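You operate a simulated robot arm through the tools that you are given. There is no shell and no other tool.

Carry out the task below with a simulated robot arm. There is one attempt and no reset: what you move stays moved.

Task
Turn the VHF aerial to 240 degrees with the grey rotator box.
Fine: switch it on, set the heading knob, press start; switch it off once the display shows 240.

It is judged by the outcome, as a careful person would: the job done as asked, and still so three seconds after it is handed in. It fails if anything else is knocked over, pushed out of place, dropped, spilled or broken.

Robot
A 6-joint arm with a two-finger parallel gripper, fixed in place. Base frame: the origin is on the floor under the middle of its stand, x ahead of it, y to its left, z up. Lengths are in mm, angles in rad, forces in N, time in s.
With the tool pointing down near the work surface it reaches from about 300 to 700 mm from the base axis. Its first joint turns from -2.897 to 2.897 rad. Payload 4.1 kg.
The TCP is the grasp point between the finger pads, 23 mm short of the fingertips. In the tool frame z runs along the fingers and y along their closing line. Largest opening 94 mm; finger width 38, thickness 10; the body of the gripper, 54 by 96 mm, starts 39 mm behind the TCP.
Orientation is that of the tool frame in the base frame, as [roll, pitch, yaw] about the fixed x, y, z axes, in that order (R = Rz(yaw) Ry(pitch) Rx(roll)). With the fingers straight down and closing along the base's y, the tool's x points along the base's -x, its y along +y and its z along -z.

Tools
- The arm moves only by the tool play_rows. Its argument "plan" is a list of rows, each a list of 6 numbers: the shift along the base's x, y, z in units of 300 mm (1.0 is 300 mm), then the turn, a rotation vector about the base's x, y, z in units of 180 degrees (1.0 is 180 degrees). In form: [[x, y, z, rx, ry, rz], ...]. A call has 1 to 20 rows; each row is the pose to reach, as a shift and turn from the pose commanded when the call began. "jaw" is the opening, from 0 (shut) to 1 (fully open), set as the call begins (left out, the last holds). A call with a number of a shift or a turn outside -1 to 1 is refused whole. Each row takes 0.2 s and may step no farther than 50 mm and 0.15 rad from the row before; otherwise, or with a gripper value out of range, the whole call is refused. Where a pose cannot be reached the arm comes as near as it can. A force on the tool above 90 N (or 10 N above the force at the start of the call, whichever is more), or a blocked arm, ends the call early, and 0.2 s more pass. Each finger travels about 45 mm/s and halts on what it meets, pressing with about 34 N; the grip force reading is that of the motor and also rises with nothing between the fingers. The clock runs only during rows and for 0.2 s after the last one: add rows that repeat a pose to give the fingers time. The reply holds the time, the measured pose of the TCP, the force on the tool along the base axes, the opening and the grip force, in the units named above and with some noise, with the torque about the TCP (base axes, N m) and any sound that the robot's microphone picked up.
- Cameras (640 x 400 px; columns grow to the right, rows downward): "scene" is fixed at [401.3, 639.3, 1552.4]; the picture's right is [-0.97, 0.25, 0.00], its down [0.08, 0.30, -0.95] and it looks along [-0.23, -0.92, -0.31] (base axes); focal length 312 px, centre (320, 200). "wrist" rides on the gripper at [86, 16, -74] in the tool frame; the picture's right is [-0.18, 0.98, 0.00], its down [-0.58, -0.11, -0.81] and it looks along [-0.79, -0.15, 0.59] (tool axes); focal length 243 px, centre (320, 200). There is no depth. A picture from a camera that has moved, and an enlarged one, comes with that camera's place and axes in the base frame and with its lens. The place of the scene camera against the robot may be out by one fixed shift of up to 18 mm in any direction.
- capture(camera): a new picture of that camera. It takes no simulated time.
- slide_trunk(by): slides the trunk up (or, below 0, down) by that many mm; the arm rides with it, the base frame stays. It gives what a move gives, with no picture.
- close_up(camera, box): a new picture of the part [left, top, right, bottom] of that camera's present view, enlarged. It takes no simulated time.
- hand_in(): hands the job in; it is judged then, once.

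Places have to be worked out from the pictures, the camera data and where the tool is seen. Open the gripper and draw the arm clear of the work before you hand the job in, unless the task says otherwise.

The tools are called after ">>>" as name(argument=value, ...) on one line, values as JSON. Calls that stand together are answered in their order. play_rows: Moves the arm, as the interface text tells. Its arguments: {"type":"object","properties":{"plan":{"type":"array"},"jaw":{"type":"number"}},"required":["plan"]} The other tools are called the same way: slide_trunk (by) moves the trunk up or down; capture (camera) takes a picture; close_up (camera, box) takes an enlarged picture of a part of a camera's view; hand_in () hands the job in.

At the start:

```text
time_s: 0.0
tcp_pos: [49.8, -359.8, 1275.4]
orientation: [-3.141, 0.0, 3.141]
force: [0.1, 0.6, -0.2]
ft_torque: [-0.01, 0.01, -0.03]
grip_width: 94.0
finger_force: 0.2
trunk travel left (down, up): [-525.0, 65.0]
```

scene: 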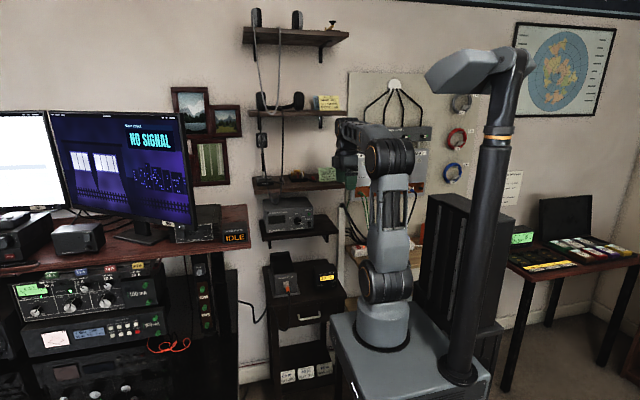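
wrist: 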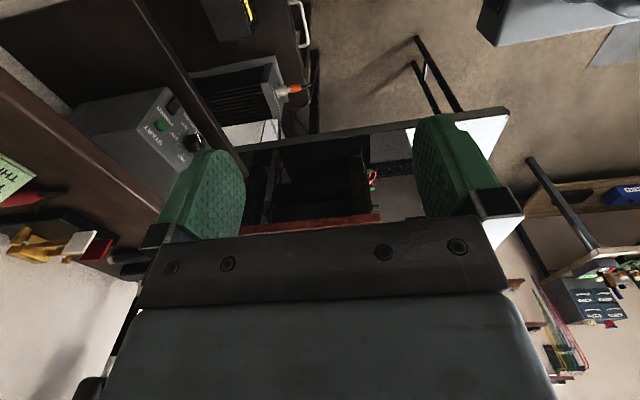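

I start by looking closer at the scene: there is a grey box on a shelf at about (288, 213) in the scene picture, and a grey box with START in the wrist picture.

>>> close_up(camera="scene", box=[240, 170, 350, 240])

>>> close_up(camera="wrist", box=[50, 60, 250, 190])

>>> close_up(camera="scene", box=[160, 180, 350, 300])

```text
5.71 times, centred on (295, 205) of scene
camera zoom: at [401.3, 639.3, 1552.4], right [-0.97, 0.25, 0.0], down [0.08, 0.3, -0.95], along [-0.23, -0.92, -0.31], focal length 1782 px, centre (463, 171)
```

zoom: 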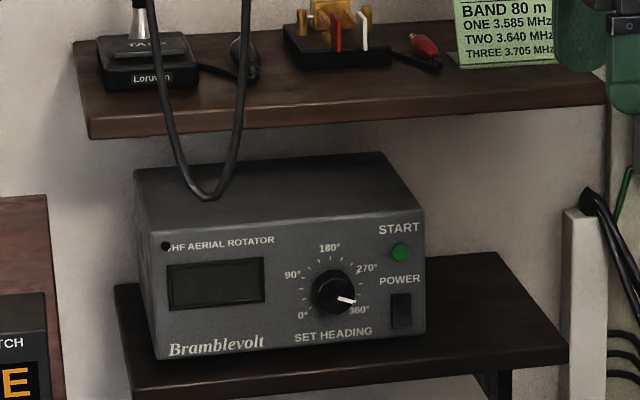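

```text
3.08 times, centred on (150, 125) of wrist
camera zoom: at [-37.4, -344.5, 1348.6], right [0.18, 0.98, 0.0], down [0.58, -0.11, 0.81], along [0.79, -0.15, -0.59], focal length 746 px, centre (843, 431)
```

zoom: 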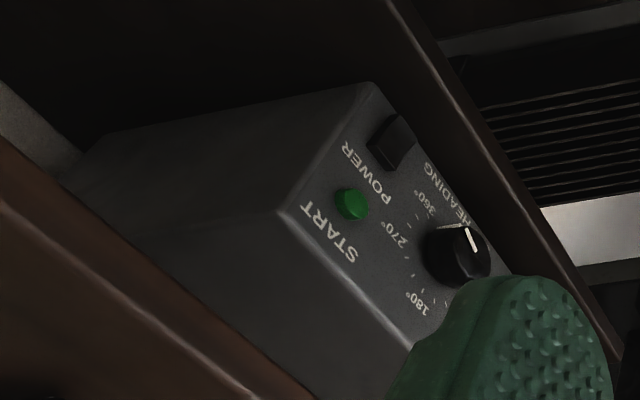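

```text
3.33 times, centred on (255, 240) of scene
camera zoom: at [401.3, 639.3, 1552.4], right [-0.97, 0.25, 0.0], down [0.08, 0.3, -0.95], along [-0.23, -0.92, -0.31], focal length 1039 px, centre (537, 67)
```

zoom: 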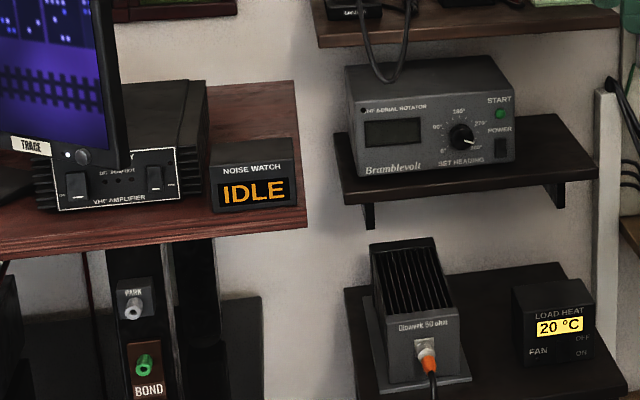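

The rotator box is on the middle wall shelf; its knob now sits near 360°. I check the rest of the scene for notes and obstacles.

>>> close_up(camera="scene", box=[240, 0, 360, 75])

>>> close_up(camera="scene", box=[240, 75, 360, 150])

>>> close_up(camera="scene", box=[240, 140, 360, 215])

>>> close_up(camera="scene", box=[330, 60, 530, 185])

>>> close_up(camera="scene", box=[0, 100, 200, 225])

>>> close_up(camera="scene", box=[0, 240, 240, 390])

>>> close_up(camera="scene", box=[490, 150, 640, 290])

>>> close_up(camera="scene", box=[250, 235, 370, 310])

```text
5.33 times, centred on (300, 38) of scene
camera zoom: at [401.3, 639.3, 1552.4], right [-0.97, 0.25, 0.0], down [0.08, 0.3, -0.95], along [-0.23, -0.92, -0.31], focal length 1663 px, centre (427, 1067)
```

zoom: 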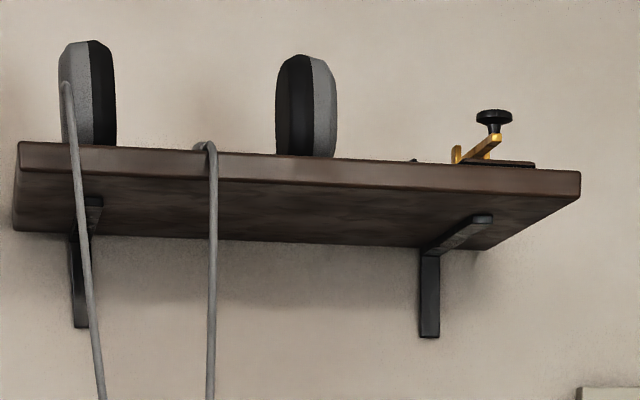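

```text
5.33 times, centred on (300, 112) of scene
camera zoom: at [401.3, 639.3, 1552.4], right [-0.97, 0.25, 0.0], down [0.08, 0.3, -0.95], along [-0.23, -0.92, -0.31], focal length 1663 px, centre (427, 667)
```

zoom: 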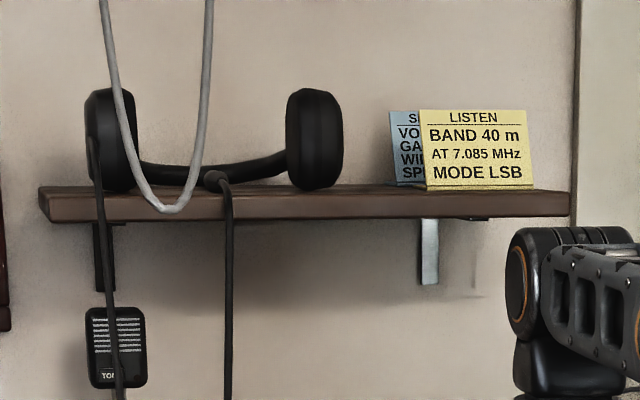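

```text
5.33 times, centred on (300, 178) of scene
camera zoom: at [401.3, 639.3, 1552.4], right [-0.97, 0.25, 0.0], down [0.08, 0.3, -0.95], along [-0.23, -0.92, -0.31], focal length 1663 px, centre (427, 320)
```

zoom: 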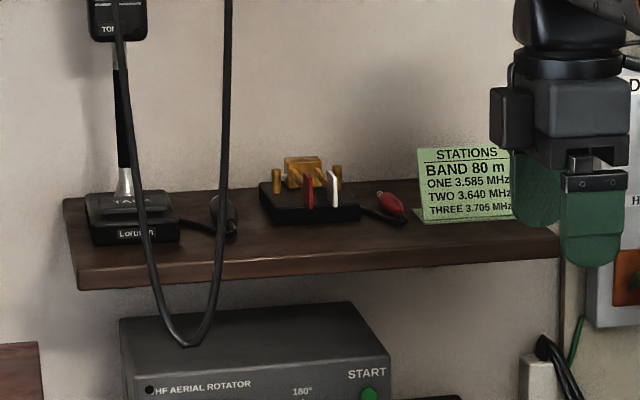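

```text
3.20 times, centred on (430, 122) of scene
camera zoom: at [401.3, 639.3, 1552.4], right [-0.97, 0.25, 0.0], down [0.08, 0.3, -0.95], along [-0.23, -0.92, -0.31], focal length 998 px, centre (-32, 448)
```

zoom: 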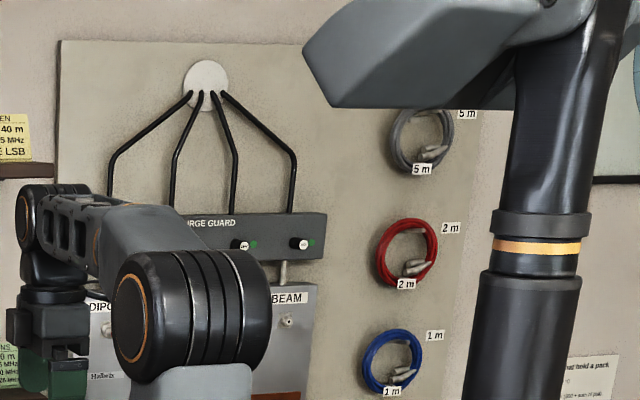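

```text
3.20 times, centred on (100, 162) of scene
camera zoom: at [401.3, 639.3, 1552.4], right [-0.97, 0.25, 0.0], down [0.08, 0.3, -0.95], along [-0.23, -0.92, -0.31], focal length 998 px, centre (1024, 320)
```

zoom: 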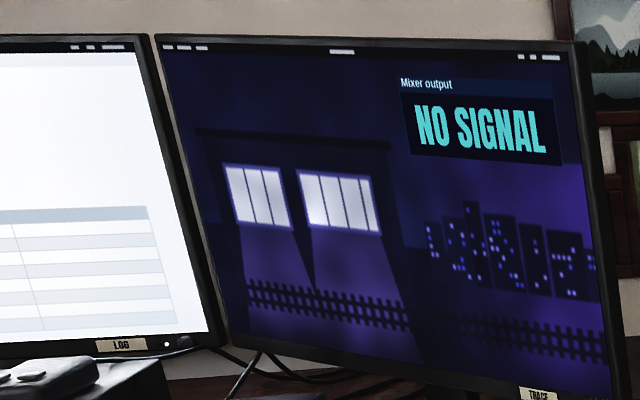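

```text
2.67 times, centred on (120, 315) of scene
camera zoom: at [401.3, 639.3, 1552.4], right [-0.97, 0.25, 0.0], down [0.08, 0.3, -0.95], along [-0.23, -0.92, -0.31], focal length 831 px, centre (853, -107)
```

zoom: 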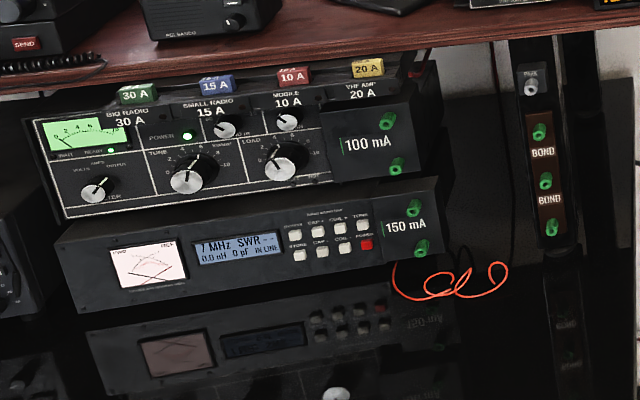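

```text
2.86 times, centred on (565, 220) of scene
camera zoom: at [401.3, 639.3, 1552.4], right [-0.97, 0.25, 0.0], down [0.08, 0.3, -0.95], along [-0.23, -0.92, -0.31], focal length 891 px, centre (-380, 143)
```

zoom: 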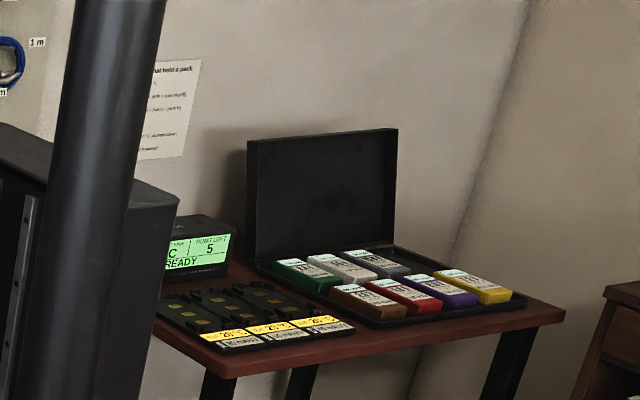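

```text
5.33 times, centred on (310, 272) of scene
camera zoom: at [401.3, 639.3, 1552.4], right [-0.97, 0.25, 0.0], down [0.08, 0.3, -0.95], along [-0.23, -0.92, -0.31], focal length 1663 px, centre (373, -187)
```

zoom: 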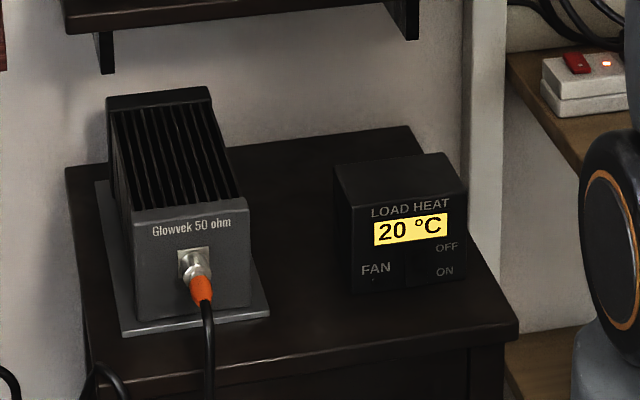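

Triangulating the two views gives these places: knob ≈ (192, -603, 1028), START ≈ (138, -615, 1051), POWER rocker ≈ (138, -614, 1001), box shelf top z ≈ 980 with its front edge near y ≈ -563. I lower the trunk part of the way so the tool can come in horizontally with the arm well placed.

>>> slide_trunk(by=-180)

```text
time_s: 2.0
tcp_pos: [49.1, -360.4, 1094.1]
orientation: [3.141, -0.001, 3.141]
force: [0.5, -0.3, 0.4]
ft_torque: [0.01, 0.02, -0.01]
grip_width: 94.1
finger_force: 0.0
trunk travel left (down, up): [-345.0, 245.0]
```

The trunk is down and the TCP is at z≈1094. Now I pitch the tool to point along -y toward the box while moving to a standoff well in front of the panel, closing the fingers.

>>> play_rows(plan=[[0.03, -0.02, -0.01, -0.0417, 0, 0], [0.06, -0.04, -0.03, -0.0833, 0, 0], [0.09, -0.06, -0.04, -0.125, 0, 0], [0.12, -0.08, -0.06, -0.1667, 0, 0], [0.15, -0.1, -0.07, -0.2083, 0, 0], [0.18, -0.12, -0.09, -0.25, 0, 0], [0.21, -0.14, -0.1, -0.2917, 0, 0], [0.24, -0.16, -0.12, -0.3333, 0, 0], [0.27, -0.18, -0.13, -0.375, 0, 0], [0.29, -0.2, -0.14, -0.4167, 0, 0], [0.31, -0.22, -0.15, -0.4583, 0, 0], [0.33, -0.23, -0.16, -0.5, 0, 0], [0.33, -0.23, -0.16, -0.5, 0, 0]], jaw=0)

```text
time_s: 4.8
tcp_pos: [148.0, -429.2, 1047.9]
orientation: [-1.57, 0.0, -3.141]
force: [0.0, 0.2, 0.0]
ft_torque: [-0.02, 0.01, 0.0]
grip_width: 0.1
finger_force: 33.7
out of reach, approached as far as the arm can: row 9, 10
trunk travel left (down, up): [-345.0, 245.0]
```

The tool is horizontal now, TCP at (148, -429, 1048), fingers shut. I look from both cameras.

>>> capture(camera="scene")

>>> capture(camera="wrist")

>>> close_up(camera="scene", box=[250, 185, 350, 250])

```text
taken
```

scene: 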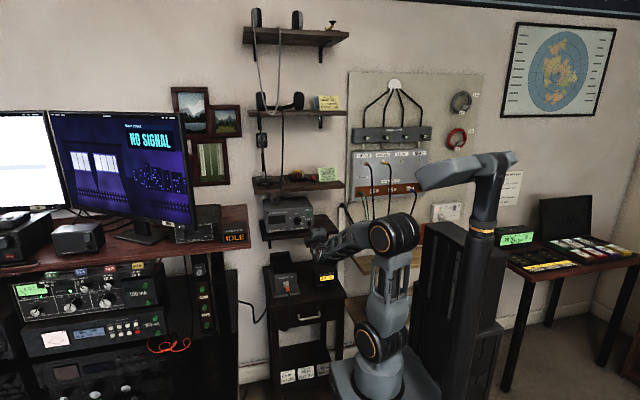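

```text
taken
camera wrist: at [62.7, -356.3, 1030.8], right [0.18, 0.0, -0.98], down [0.58, 0.81, 0.11], along [0.79, -0.59, 0.15], focal length 243 px, centre (320, 200)
```

wrist: 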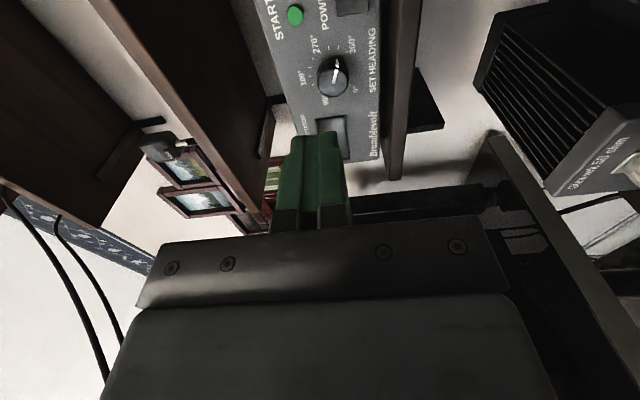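

```text
6.15 times, centred on (300, 218) of scene
camera zoom: at [401.3, 639.3, 1552.4], right [-0.97, 0.25, 0.0], down [0.08, 0.3, -0.95], along [-0.23, -0.92, -0.31], focal length 1919 px, centre (443, 92)
```

zoom: 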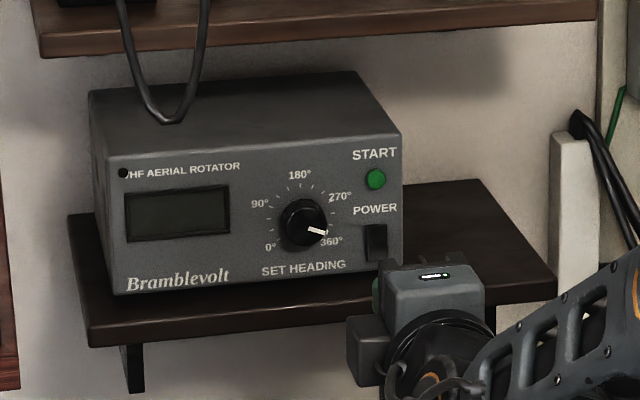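

The view of the panel is good. I zoom in on the knob, the rocker and START from both cameras.

>>> close_up(camera="scene", box=[282, 208, 322, 233])

>>> close_up(camera="wrist", box=[240, 0, 400, 100])

>>> close_up(camera="scene", box=[264, 208, 304, 233])

```text
16.00 times, centred on (302, 220) of scene
camera zoom: at [401.3, 639.3, 1552.4], right [-0.97, 0.25, 0.0], down [0.08, 0.3, -0.95], along [-0.23, -0.92, -0.31], focal length 4988 px, centre (608, -128)
```

zoom: 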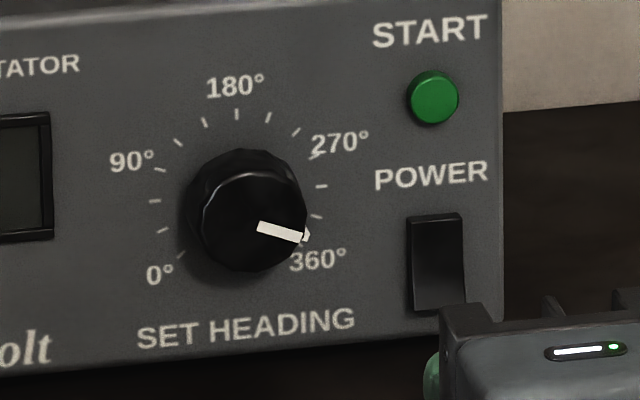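

```text
4.00 times, centred on (320, 50) of wrist
camera zoom: at [62.7, -356.3, 1030.8], right [0.18, 0.0, -0.98], down [0.58, 0.81, 0.11], along [0.79, -0.59, 0.15], focal length 970 px, centre (320, 800)
```

zoom: 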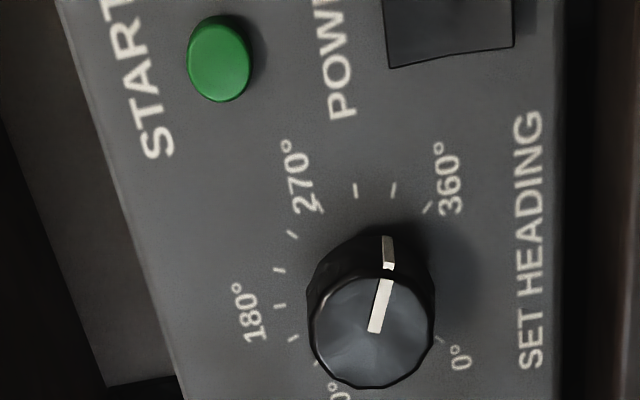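

```text
16.00 times, centred on (284, 220) of scene
camera zoom: at [401.3, 639.3, 1552.4], right [-0.97, 0.25, 0.0], down [0.08, 0.3, -0.95], along [-0.23, -0.92, -0.31], focal length 4988 px, centre (896, -128)
```

zoom: 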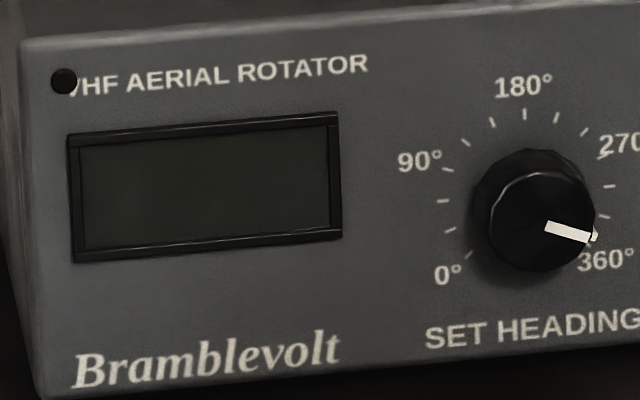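

The knob scale has ticks every 30° (22.5° of knob turn each) and the pointer is near 325°. From two wrist views I refine: START ≈ (130, -603, 1065), knob front centre ≈ (185, -583, 1040), panel at y ≈ -605. I move closer, in front of the rocker, to look again before touching.

>>> play_rows(plan=[[-0.01, -0.07, -0.03, 0, 0, 0], [-0.02, -0.14, -0.06, 0, 0, 0], [-0.03, -0.17, -0.08, 0, 0, 0], [-0.03, -0.17, -0.08, 0, 0, 0]])

>>> capture(camera="wrist")

>>> close_up(camera="wrist", box=[220, 0, 420, 125])

>>> close_up(camera="scene", box=[260, 195, 340, 245])

```text
time_s: 5.8
tcp_pos: [140.7, -482.7, 1023.8]
orientation: [-1.571, 0.001, -3.141]
force: [-0.2, -0.2, 0.3]
ft_torque: [0.03, 0.01, -0.01]
grip_width: 0.0
finger_force: 33.9
trunk travel left (down, up): [-345.0, 245.0]
```

```text
taken
camera wrist: at [53.4, -408.4, 1006.9], right [0.18, 0.0, -0.98], down [0.58, 0.81, 0.11], along [0.79, -0.59, 0.15], focal length 243 px, centre (320, 200)
```

wrist: 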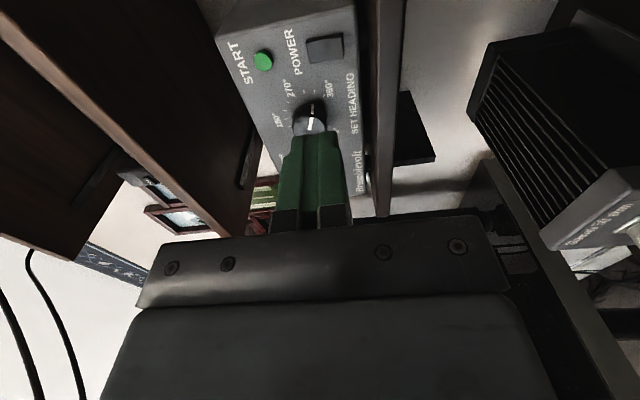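

```text
3.20 times, centred on (320, 62) of wrist
camera zoom: at [53.4, -408.4, 1006.9], right [0.18, 0.0, -0.98], down [0.58, 0.81, 0.11], along [0.79, -0.59, 0.15], focal length 776 px, centre (320, 640)
```

zoom: 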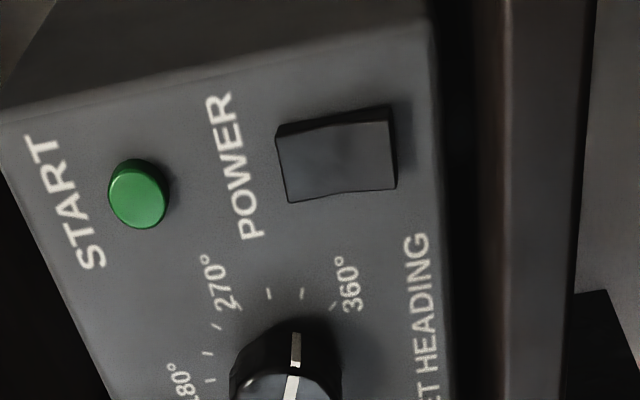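

```text
8.00 times, centred on (300, 220) of scene
camera zoom: at [401.3, 639.3, 1552.4], right [-0.97, 0.25, 0.0], down [0.08, 0.3, -0.95], along [-0.23, -0.92, -0.31], focal length 2494 px, centre (480, 40)
```

zoom: 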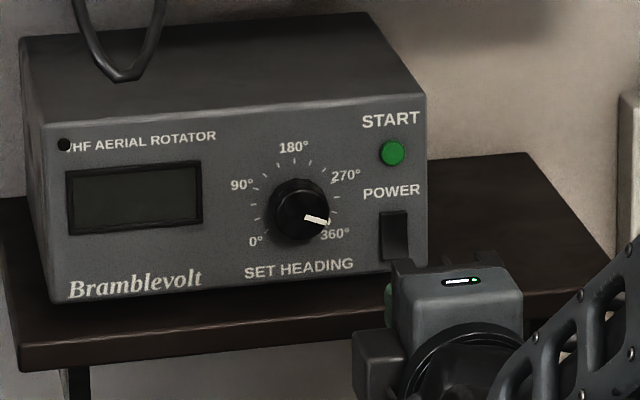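

I zoom in more on the rocker to see which half stands out.

>>> close_up(camera="wrist", box=[295, 22, 359, 62])

>>> close_up(camera="scene", box=[300, 215, 324, 230])

```text
10.00 times, centred on (327, 42) of wrist
camera zoom: at [53.4, -408.4, 1006.9], right [0.18, 0.0, -0.98], down [0.58, 0.81, 0.11], along [0.79, -0.59, 0.15], focal length 2426 px, centre (250, 1780)
```

zoom: 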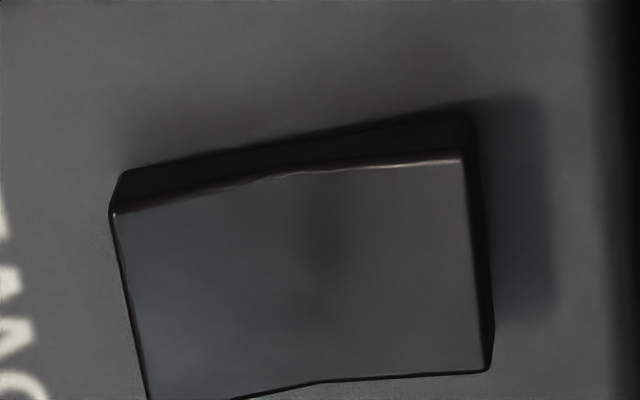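

```text
16.00 times, centred on (312, 222) of scene
camera zoom: at [401.3, 639.3, 1552.4], right [-0.97, 0.25, 0.0], down [0.08, 0.3, -0.95], along [-0.23, -0.92, -0.31], focal length 4988 px, centre (448, -160)
```

zoom: 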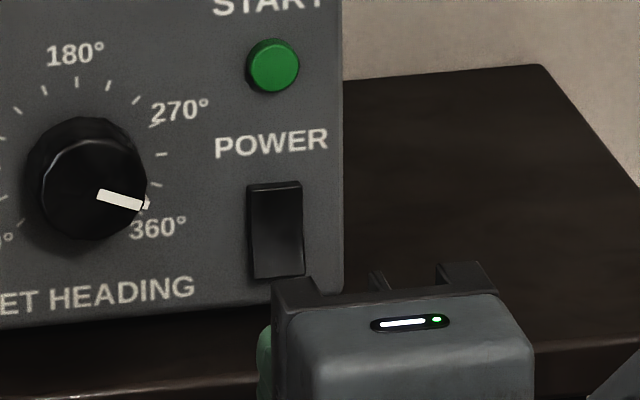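

The rocker's lower end stands out more (upper end pushed in), so the lower half is the one to press. The rocker's front centre triangulates to (131, -601, 1017), 14×25 mm; START to (130, -602.5, 1065). I move to in front of the rocker's lower half at z≈1005, stopping about 18 mm short.

>>> play_rows(plan=[[-0.014, -0.08, -0.03, 0, 0, 0], [-0.028, -0.16, -0.06, 0, 0, 0], [-0.028, -0.24, -0.06, 0, 0, 0], [-0.028, -0.26, -0.06, 0, 0, 0], [-0.028, -0.26, -0.06, 0, 0, 0]])

>>> capture(camera="wrist")

>>> close_up(camera="wrist", box=[240, 80, 400, 180])

>>> close_up(camera="scene", box=[260, 195, 340, 245])

```text
time_s: 7.0
tcp_pos: [132.2, -557.1, 1006.6]
orientation: [-1.569, 0.0, 3.137]
force: [1.0, -0.1, 0.1]
ft_torque: [0.0, 0.0, 0.04]
grip_width: 0.2
finger_force: 33.7
trunk travel left (down, up): [-345.0, 245.0]
```

```text
taken
camera wrist: at [45.5, -483.4, 989.5], right [0.18, 0.0, -0.98], down [0.58, 0.8, 0.11], along [0.79, -0.59, 0.15], focal length 243 px, centre (320, 200)
```

wrist: 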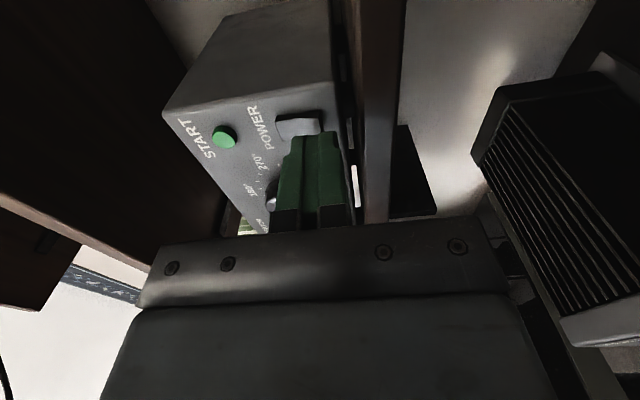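

```text
4.00 times, centred on (320, 130) of wrist
camera zoom: at [45.5, -483.4, 989.5], right [0.18, 0.0, -0.98], down [0.58, 0.8, 0.11], along [0.79, -0.59, 0.15], focal length 970 px, centre (320, 480)
```

zoom: 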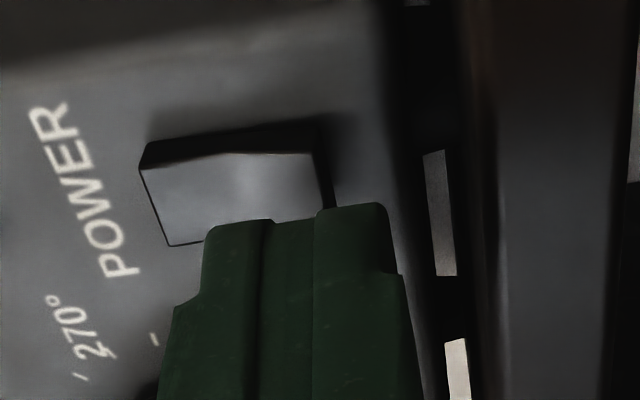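

```text
8.00 times, centred on (300, 220) of scene
camera zoom: at [401.3, 639.3, 1552.4], right [-0.97, 0.25, 0.0], down [0.08, 0.3, -0.95], along [-0.23, -0.92, -0.31], focal length 2494 px, centre (480, 40)
```

zoom: 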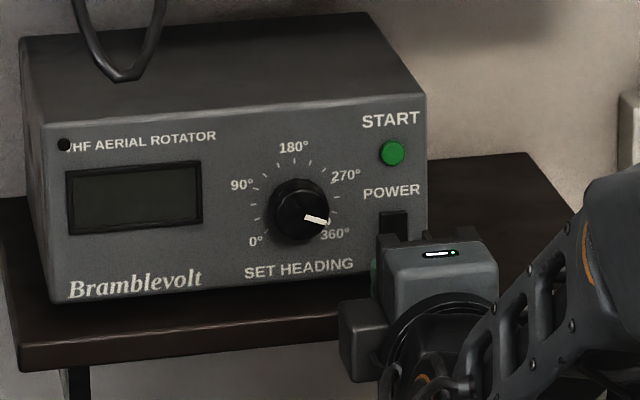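

The fingertips are squarely in front of the rocker's lower half, about 17 mm short; the shelf is clear below. I approach to a few mm from it and lower by 2 mm.

>>> play_rows(plan=[[0, -0.025, -0.007, 0, 0, 0], [0, -0.045, -0.007, 0, 0, 0], [0, -0.052, -0.007, 0, 0, 0]])

>>> close_up(camera="wrist", box=[240, 80, 400, 180])

```text
time_s: 7.8
tcp_pos: [132.5, -573.3, 1003.3]
orientation: [-1.571, 0.0, 3.135]
force: [0.3, 1.6, -1.4]
ft_torque: [-0.01, 0.03, 0.03]
grip_width: 0.0
finger_force: 34.4
trunk travel left (down, up): [-345.0, 245.0]
```

```text
4.00 times, centred on (320, 130) of wrist
camera zoom: at [45.7, -499.0, 986.3], right [0.18, 0.0, -0.98], down [0.59, 0.8, 0.11], along [0.79, -0.6, 0.15], focal length 970 px, centre (320, 480)
```

zoom: 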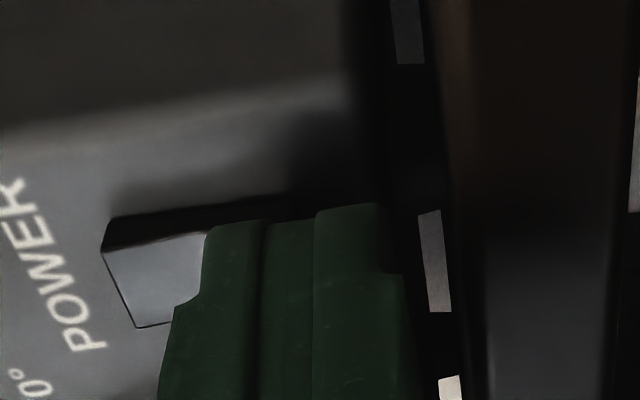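

There is a first hint of contact (1.6 N along y). I advance in small steps and watch force and sound.

>>> play_rows(plan=[[0, -0.004, 0, 0, 0, 0]])

```text
time_s: 8.2
tcp_pos: [131.8, -574.6, 1002.9]
orientation: [-1.573, -0.001, 3.136]
force: [1.5, 2.3, -0.1]
ft_torque: [-0.02, 0.0, 0.0]
grip_width: 0.0
finger_force: 33.9
trunk travel left (down, up): [-345.0, 245.0]
```

Force is still only about 2 N; I keep going in small steps.

>>> play_rows(plan=[[0, -0.004, 0, 0, 0, 0]])

```text
time_s: 8.6
tcp_pos: [133.7, -575.3, 1003.8]
orientation: [-1.574, 0.0, 3.134]
force: [0.8, 11.5, -0.6]
ft_torque: [-0.1, 0.02, 0.09]
grip_width: 0.1
finger_force: 34.2
trunk travel left (down, up): [-345.0, 245.0]
```

Contact force is 11.5 N. I check whether the switch has moved and the display has lit before pressing further.

>>> close_up(camera="scene", box=[260, 195, 340, 245])

>>> close_up(camera="wrist", box=[240, 80, 400, 180])

```text
8.00 times, centred on (300, 220) of scene
camera zoom: at [401.3, 639.3, 1552.4], right [-0.97, 0.25, 0.0], down [0.08, 0.3, -0.95], along [-0.23, -0.92, -0.31], focal length 2494 px, centre (480, 40)
```

zoom: 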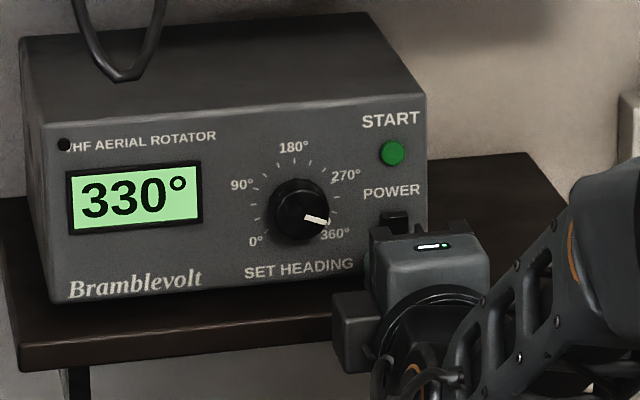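

```text
4.00 times, centred on (320, 130) of wrist
camera zoom: at [45.7, -500.4, 986.5], right [0.18, 0.0, -0.98], down [0.59, 0.8, 0.11], along [0.79, -0.6, 0.15], focal length 970 px, centre (320, 480)
```

zoom: 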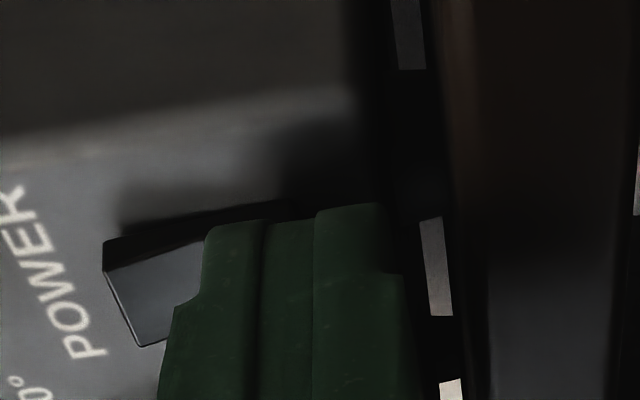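

The display has come on and reads 330°. I back straight off, then check that the switch stays on and the knob is in clear view.

>>> play_rows(plan=[[0, 0.05, 0, 0, 0, 0], [0, 0.15, 0, 0, 0, 0], [0, 0.26, 0.03, 0, 0, 0], [0, 0.26, 0.06, 0, 0, 0]])

>>> close_up(camera="scene", box=[260, 195, 340, 245])

>>> close_up(camera="wrist", box=[220, 0, 420, 125])

```text
time_s: 9.6
tcp_pos: [129.3, -498.5, 1020.2]
orientation: [-1.571, 0.0, 3.14]
force: [0.0, 0.1, -0.8]
ft_torque: [0.02, -0.02, 0.0]
grip_width: 0.1
finger_force: 34.4
trunk travel left (down, up): [-345.0, 245.0]
```

```text
8.00 times, centred on (300, 220) of scene
camera zoom: at [401.3, 639.3, 1552.4], right [-0.97, 0.25, 0.0], down [0.08, 0.3, -0.95], along [-0.23, -0.92, -0.31], focal length 2494 px, centre (480, 40)
```

zoom: 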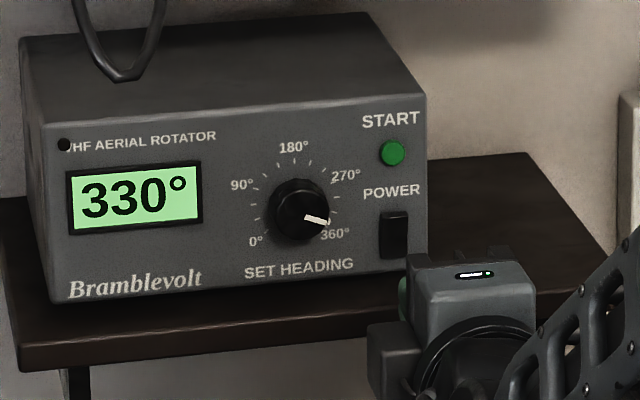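

```text
3.20 times, centred on (320, 62) of wrist
camera zoom: at [42.8, -423.8, 1002.7], right [0.18, 0.0, -0.98], down [0.58, 0.81, 0.11], along [0.79, -0.59, 0.15], focal length 776 px, centre (320, 640)
```

zoom: 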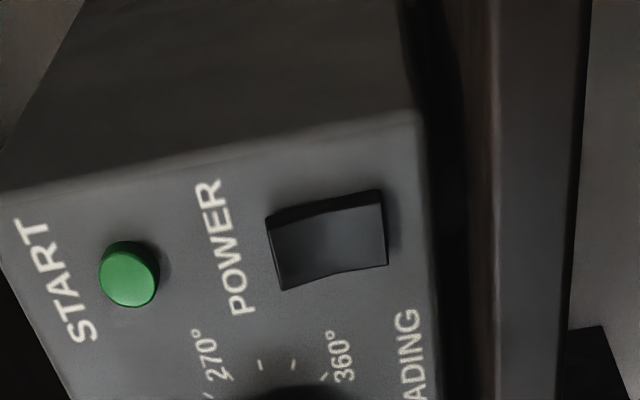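

The switch stayed on and the box hasn't shifted. I put the knob axis at (184.6, 1040.4) in x, z; I move the tool to a standoff in front of the knob and open the fingers to about 61 mm.

>>> play_rows(plan=[[0.06, 0, 0.022, 0, 0, 0], [0.12, 0, 0.045, 0, 0, 0], [0.183, 0, 0.068, 0, 0, 0], [0.183, 0, 0.068, 0, 0, 0], [0.183, 0, 0.068, 0, 0, 0]], jaw=0.65)

>>> capture(camera="wrist")

>>> close_up(camera="wrist", box=[220, 20, 420, 145])

>>> close_up(camera="scene", box=[260, 195, 340, 245])

```text
time_s: 10.8
tcp_pos: [186.6, -498.4, 1041.9]
orientation: [-1.57, 0.0, 3.141]
force: [-0.5, 0.6, 0.3]
ft_torque: [0.01, -0.01, 0.05]
grip_width: 60.8
finger_force: 0.1
trunk travel left (down, up): [-345.0, 245.0]
```

```text
taken
camera wrist: at [98.8, -424.1, 1025.0], right [0.18, 0.0, -0.98], down [0.58, 0.81, 0.11], along [0.79, -0.59, 0.15], focal length 243 px, centre (320, 200)
```

wrist: 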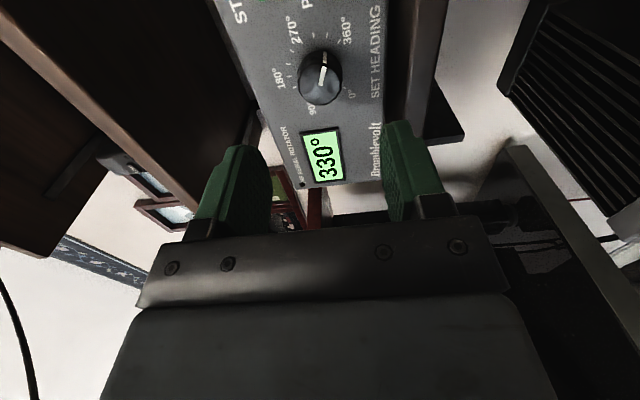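

```text
3.20 times, centred on (320, 82) of wrist
camera zoom: at [98.8, -424.1, 1025.0], right [0.18, 0.0, -0.98], down [0.58, 0.81, 0.11], along [0.79, -0.59, 0.15], focal length 776 px, centre (320, 576)
```

zoom: 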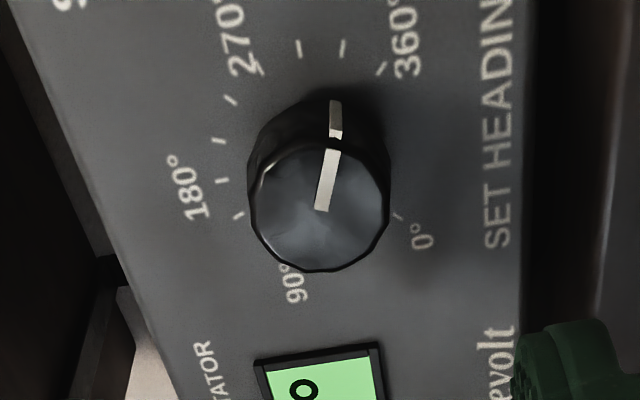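

```text
8.00 times, centred on (300, 220) of scene
camera zoom: at [401.3, 639.3, 1552.4], right [-0.97, 0.25, 0.0], down [0.08, 0.3, -0.95], along [-0.23, -0.92, -0.31], focal length 2494 px, centre (480, 40)
```

zoom: 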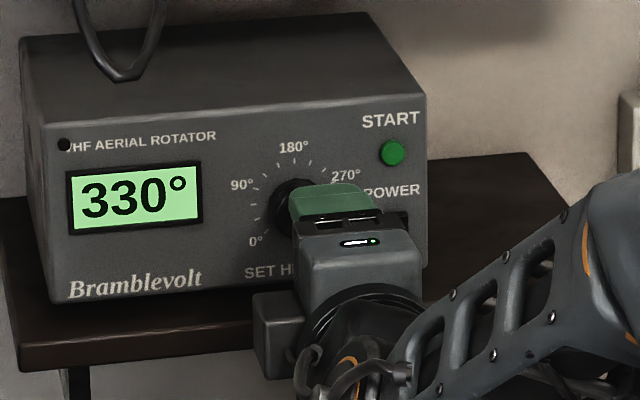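

The knob's face is centred on the tool axis (column 320), and the knob front is ~88 mm ahead of the TCP. Before gripping, I test in free air that the wrist can roll +70° about the tool axis (counter-clockwise as seen from the front).

>>> play_rows(plan=[[0, 0, 0, 0, 0.045, 0], [0, 0, 0, 0, 0.09, 0], [0, 0, 0, 0, 0.135, 0], [0, 0, 0, 0, 0.18, 0], [0, 0, 0, 0, 0.225, 0], [0, 0, 0, 0, 0.27, 0], [0, 0, 0, 0, 0.315, 0], [0, 0, 0, 0, 0.36, 0], [0, 0, 0, 0, 0.4, 0], [0, 0, 0, 0, 0.4, 0]])

>>> capture(camera="scene")

>>> capture(camera="wrist")

```text
time_s: 13.0
tcp_pos: [186.1, -498.2, 1042.7]
orientation: [-1.571, -1.258, -3.14]
force: [0.4, 0.0, -0.3]
ft_torque: [-0.02, -0.01, 0.0]
grip_width: 61.1
finger_force: 0.1
trunk travel left (down, up): [-345.0, 245.0]
```

```text
taken
```

scene: 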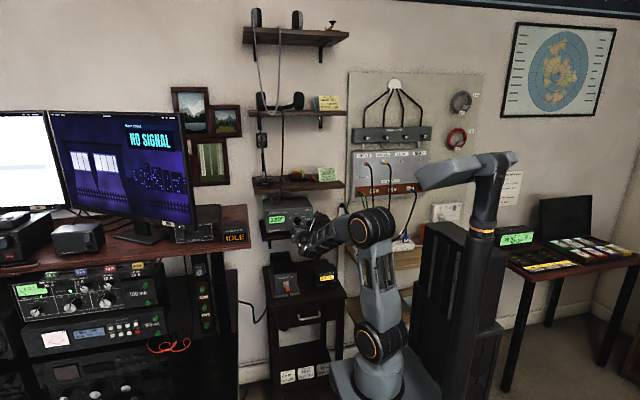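

```text
taken
camera wrist: at [143.4, -423.9, 1118.4], right [-0.88, 0.0, -0.48], down [0.28, 0.81, -0.52], along [0.39, -0.59, -0.71], focal length 243 px, centre (320, 200)
```

wrist: 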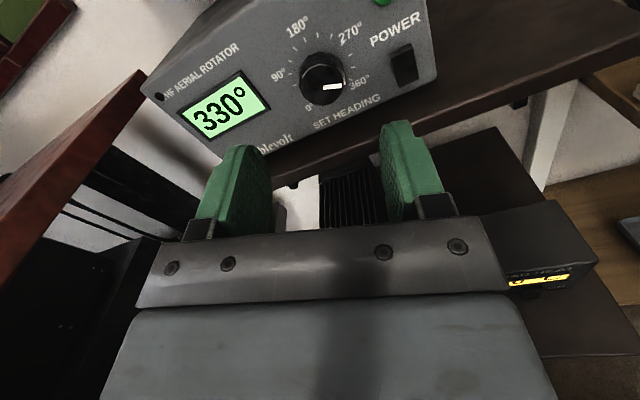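

The roll works fully. From this angle the panel is well seen, so I zoom in to refine the pointer angle and knob axis.

>>> close_up(camera="wrist", box=[256, 10, 400, 100])

>>> close_up(camera="scene", box=[260, 195, 340, 245])

```text
4.44 times, centred on (328, 55) of wrist
camera zoom: at [143.4, -423.9, 1118.4], right [-0.88, 0.0, -0.48], down [0.28, 0.81, -0.52], along [0.39, -0.59, -0.71], focal length 1078 px, centre (284, 844)
```

zoom: 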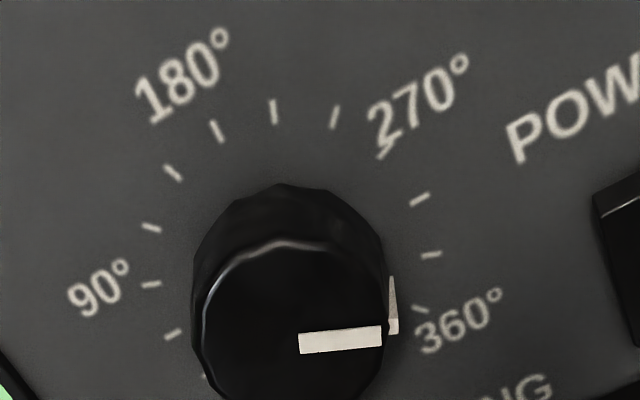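

```text
8.00 times, centred on (300, 220) of scene
camera zoom: at [401.3, 639.3, 1552.4], right [-0.97, 0.25, 0.0], down [0.08, 0.3, -0.95], along [-0.23, -0.92, -0.31], focal length 2494 px, centre (480, 40)
```

zoom: 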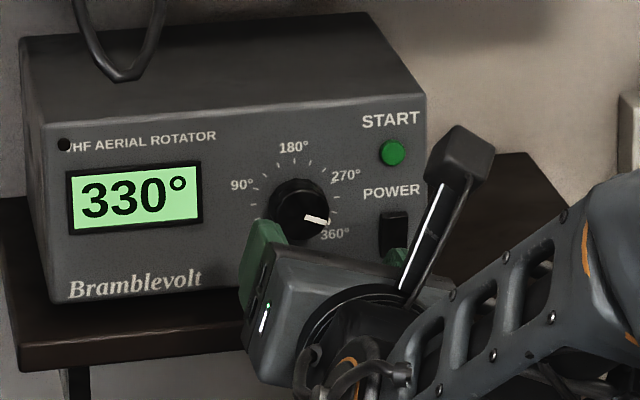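

The pointer de-projects to ≈112–114° right of top, i.e. about 330°; it needs to go to 45° right of top, a 67.5° counter-clockwise turn. I roll back to level and advance until the fingertips are just short of the knob's front.

>>> play_rows(plan=[[0, 0, 0, 0, -0.045, 0], [0, 0, 0, 0, -0.09, 0], [0, 0, 0, 0, -0.135, 0], [0, 0, 0, 0, -0.18, 0], [0, 0, 0, 0, -0.225, 0], [0, 0, 0, 0, -0.27, 0], [0, 0, 0, 0, -0.315, 0], [0, 0, 0, 0, -0.36, 0], [0, 0, 0, 0, -0.4, 0], [0, -0.06, 0, 0, -0.4, 0], [0, -0.12, 0, 0, -0.4, 0], [0, -0.18, 0, 0, -0.4, 0], [0, -0.18, 0, 0, -0.4, 0]])

>>> capture(camera="wrist")

>>> close_up(camera="wrist", box=[220, 60, 420, 185])

>>> close_up(camera="scene", box=[260, 195, 340, 245])

```text
time_s: 15.8
tcp_pos: [185.8, -553.8, 1040.7]
orientation: [-1.571, -0.002, 3.142]
force: [0.1, 0.7, 0.3]
ft_torque: [0.0, 0.0, 0.01]
grip_width: 61.1
finger_force: 0.1
trunk travel left (down, up): [-345.0, 245.0]
```

```text
taken
camera wrist: at [97.8, -479.6, 1024.2], right [0.18, 0.0, -0.98], down [0.58, 0.81, 0.11], along [0.79, -0.59, 0.15], focal length 243 px, centre (320, 200)
```

wrist: 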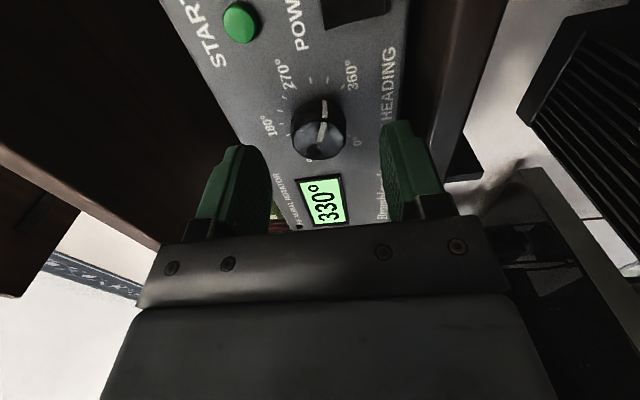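

```text
3.20 times, centred on (320, 122) of wrist
camera zoom: at [97.8, -479.6, 1024.2], right [0.18, 0.0, -0.98], down [0.58, 0.81, 0.11], along [0.79, -0.59, 0.15], focal length 776 px, centre (320, 448)
```

zoom: 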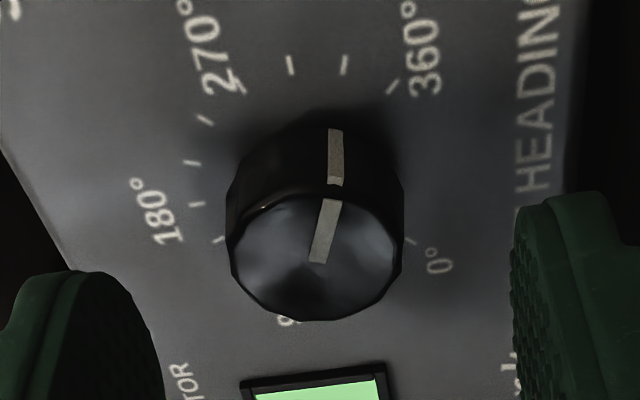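

```text
8.00 times, centred on (300, 220) of scene
camera zoom: at [401.3, 639.3, 1552.4], right [-0.97, 0.25, 0.0], down [0.08, 0.3, -0.95], along [-0.23, -0.92, -0.31], focal length 2494 px, centre (480, 40)
```

zoom: 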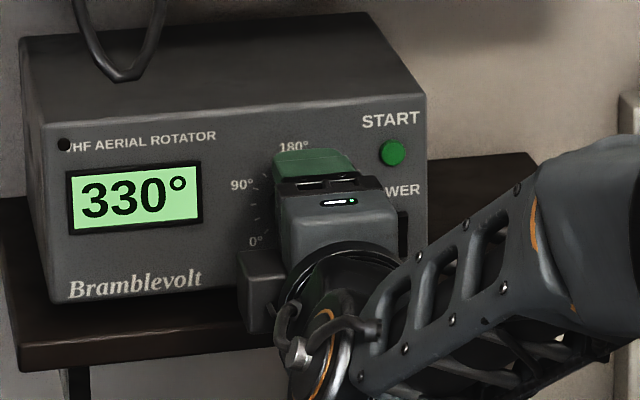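

Knob front is ~31 mm ahead and centred (within 1 mm). I advance 24 mm so the fingers straddle the knob with ~5 mm left to the panel.

>>> play_rows(plan=[[0, -0.03, 0.002, 0, 0, 0], [0, -0.06, 0.002, 0, 0, 0], [0, -0.08, 0.002, 0, 0, 0], [0, -0.08, 0.002, 0, 0, 0]])

>>> close_up(camera="wrist", box=[200, 60, 440, 210])

```text
time_s: 16.8
tcp_pos: [185.4, -577.5, 1040.6]
orientation: [-1.573, -0.001, 3.141]
force: [0.3, -0.1, -1.2]
ft_torque: [0.02, 0.02, 0.02]
grip_width: 61.4
finger_force: 0.0
trunk travel left (down, up): [-345.0, 245.0]
```

```text
2.67 times, centred on (320, 135) of wrist
camera zoom: at [98.4, -503.1, 1023.6], right [0.18, 0.0, -0.98], down [0.58, 0.81, 0.11], along [0.79, -0.59, 0.15], focal length 647 px, centre (320, 373)
```

zoom: 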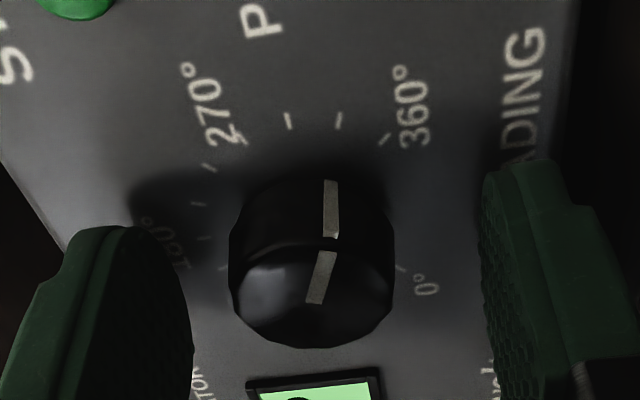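

The fingers straddle the knob cleanly with no contact. I close on it, holding the pose.

>>> play_rows(plan=[[0, 0, 0, 0, 0, 0], [0, 0, 0, 0, 0, 0], [0, 0, 0, 0, 0, 0], [0, 0, 0, 0, 0, 0]], jaw=0)

>>> close_up(camera="wrist", box=[200, 60, 440, 210])

```text
time_s: 17.8
tcp_pos: [186.3, -577.4, 1042.1]
orientation: [-1.568, 0.0, -3.141]
force: [2.0, -4.6, 7.9]
ft_torque: [-0.15, 0.02, 0.03]
grip_width: 31.0
finger_force: 45.0
trunk travel left (down, up): [-345.0, 245.0]
```

```text
2.67 times, centred on (320, 135) of wrist
camera zoom: at [98.4, -503.0, 1024.7], right [0.18, 0.0, -0.98], down [0.58, 0.81, 0.11], along [0.79, -0.59, 0.15], focal length 647 px, centre (320, 373)
```

zoom: 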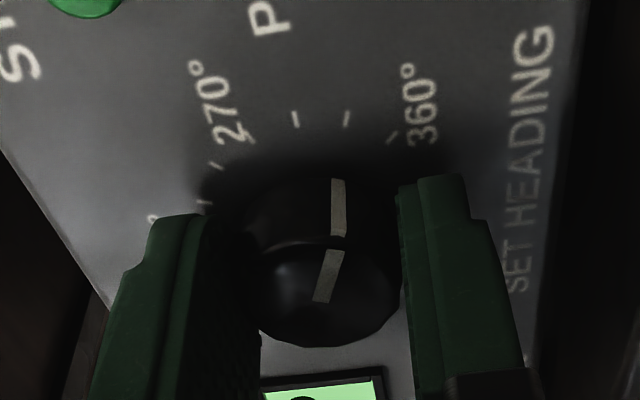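

Gripped: opening 31 mm on the knob, a small side force of 8 N upward, so I nudge up ~0.6 mm and turn the first half (33.75°) counter-clockwise.

>>> play_rows(plan=[[0, 0, 0.002, 0, 0.03, 0], [0, 0, 0.002, 0, 0.06, 0], [0, 0, 0.002, 0, 0.09, 0], [0, 0, 0.002, 0, 0.12, 0], [0, 0, 0.002, 0, 0.15, 0], [0, 0, 0.002, 0, 0.1875, 0], [0, 0, 0.002, 0, 0.1875, 0]])

>>> capture(camera="wrist")

>>> close_up(camera="wrist", box=[200, 60, 440, 210])

>>> close_up(camera="scene", box=[260, 195, 340, 245])

```text
time_s: 19.4
tcp_pos: [185.4, -576.8, 1041.7]
orientation: [-1.571, -0.592, 3.141]
force: [0.1, -15.0, 7.4]
ft_torque: [-0.4, 0.0, -0.27]
grip_width: 31.4
finger_force: 44.4
trunk travel left (down, up): [-345.0, 245.0]
```

```text
taken
camera wrist: at [104.0, -502.9, 1075.5], right [-0.39, 0.0, -0.92], down [0.54, 0.81, -0.23], along [0.74, -0.59, -0.32], focal length 243 px, centre (320, 200)
```

wrist: 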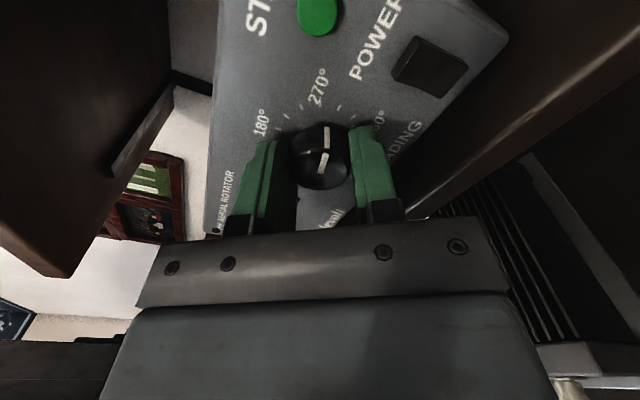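

```text
2.67 times, centred on (320, 135) of wrist
camera zoom: at [104.0, -502.9, 1075.5], right [-0.39, 0.0, -0.92], down [0.54, 0.81, -0.23], along [0.74, -0.59, -0.32], focal length 647 px, centre (320, 373)
```

zoom: 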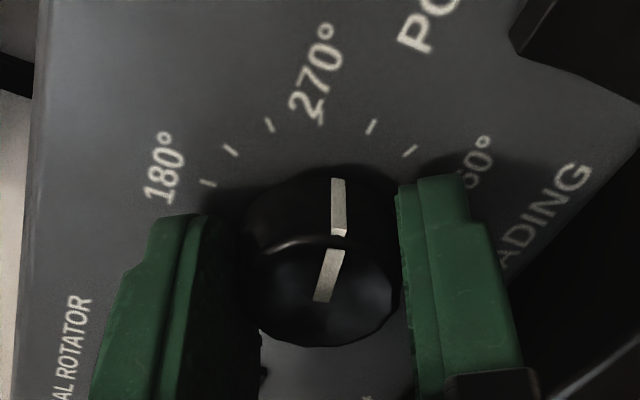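

```text
8.00 times, centred on (300, 220) of scene
camera zoom: at [401.3, 639.3, 1552.4], right [-0.97, 0.25, 0.0], down [0.08, 0.3, -0.95], along [-0.23, -0.92, -0.31], focal length 2494 px, centre (480, 40)
```

zoom: 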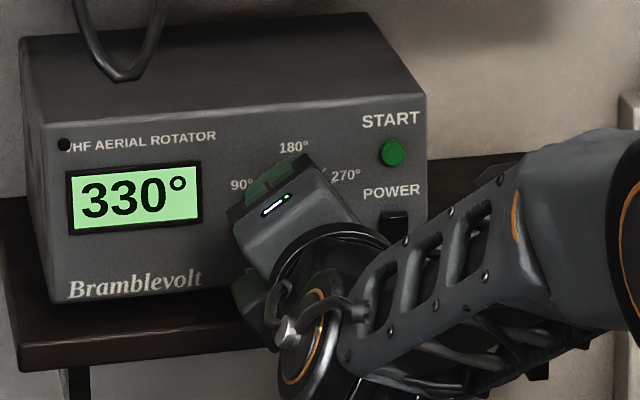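

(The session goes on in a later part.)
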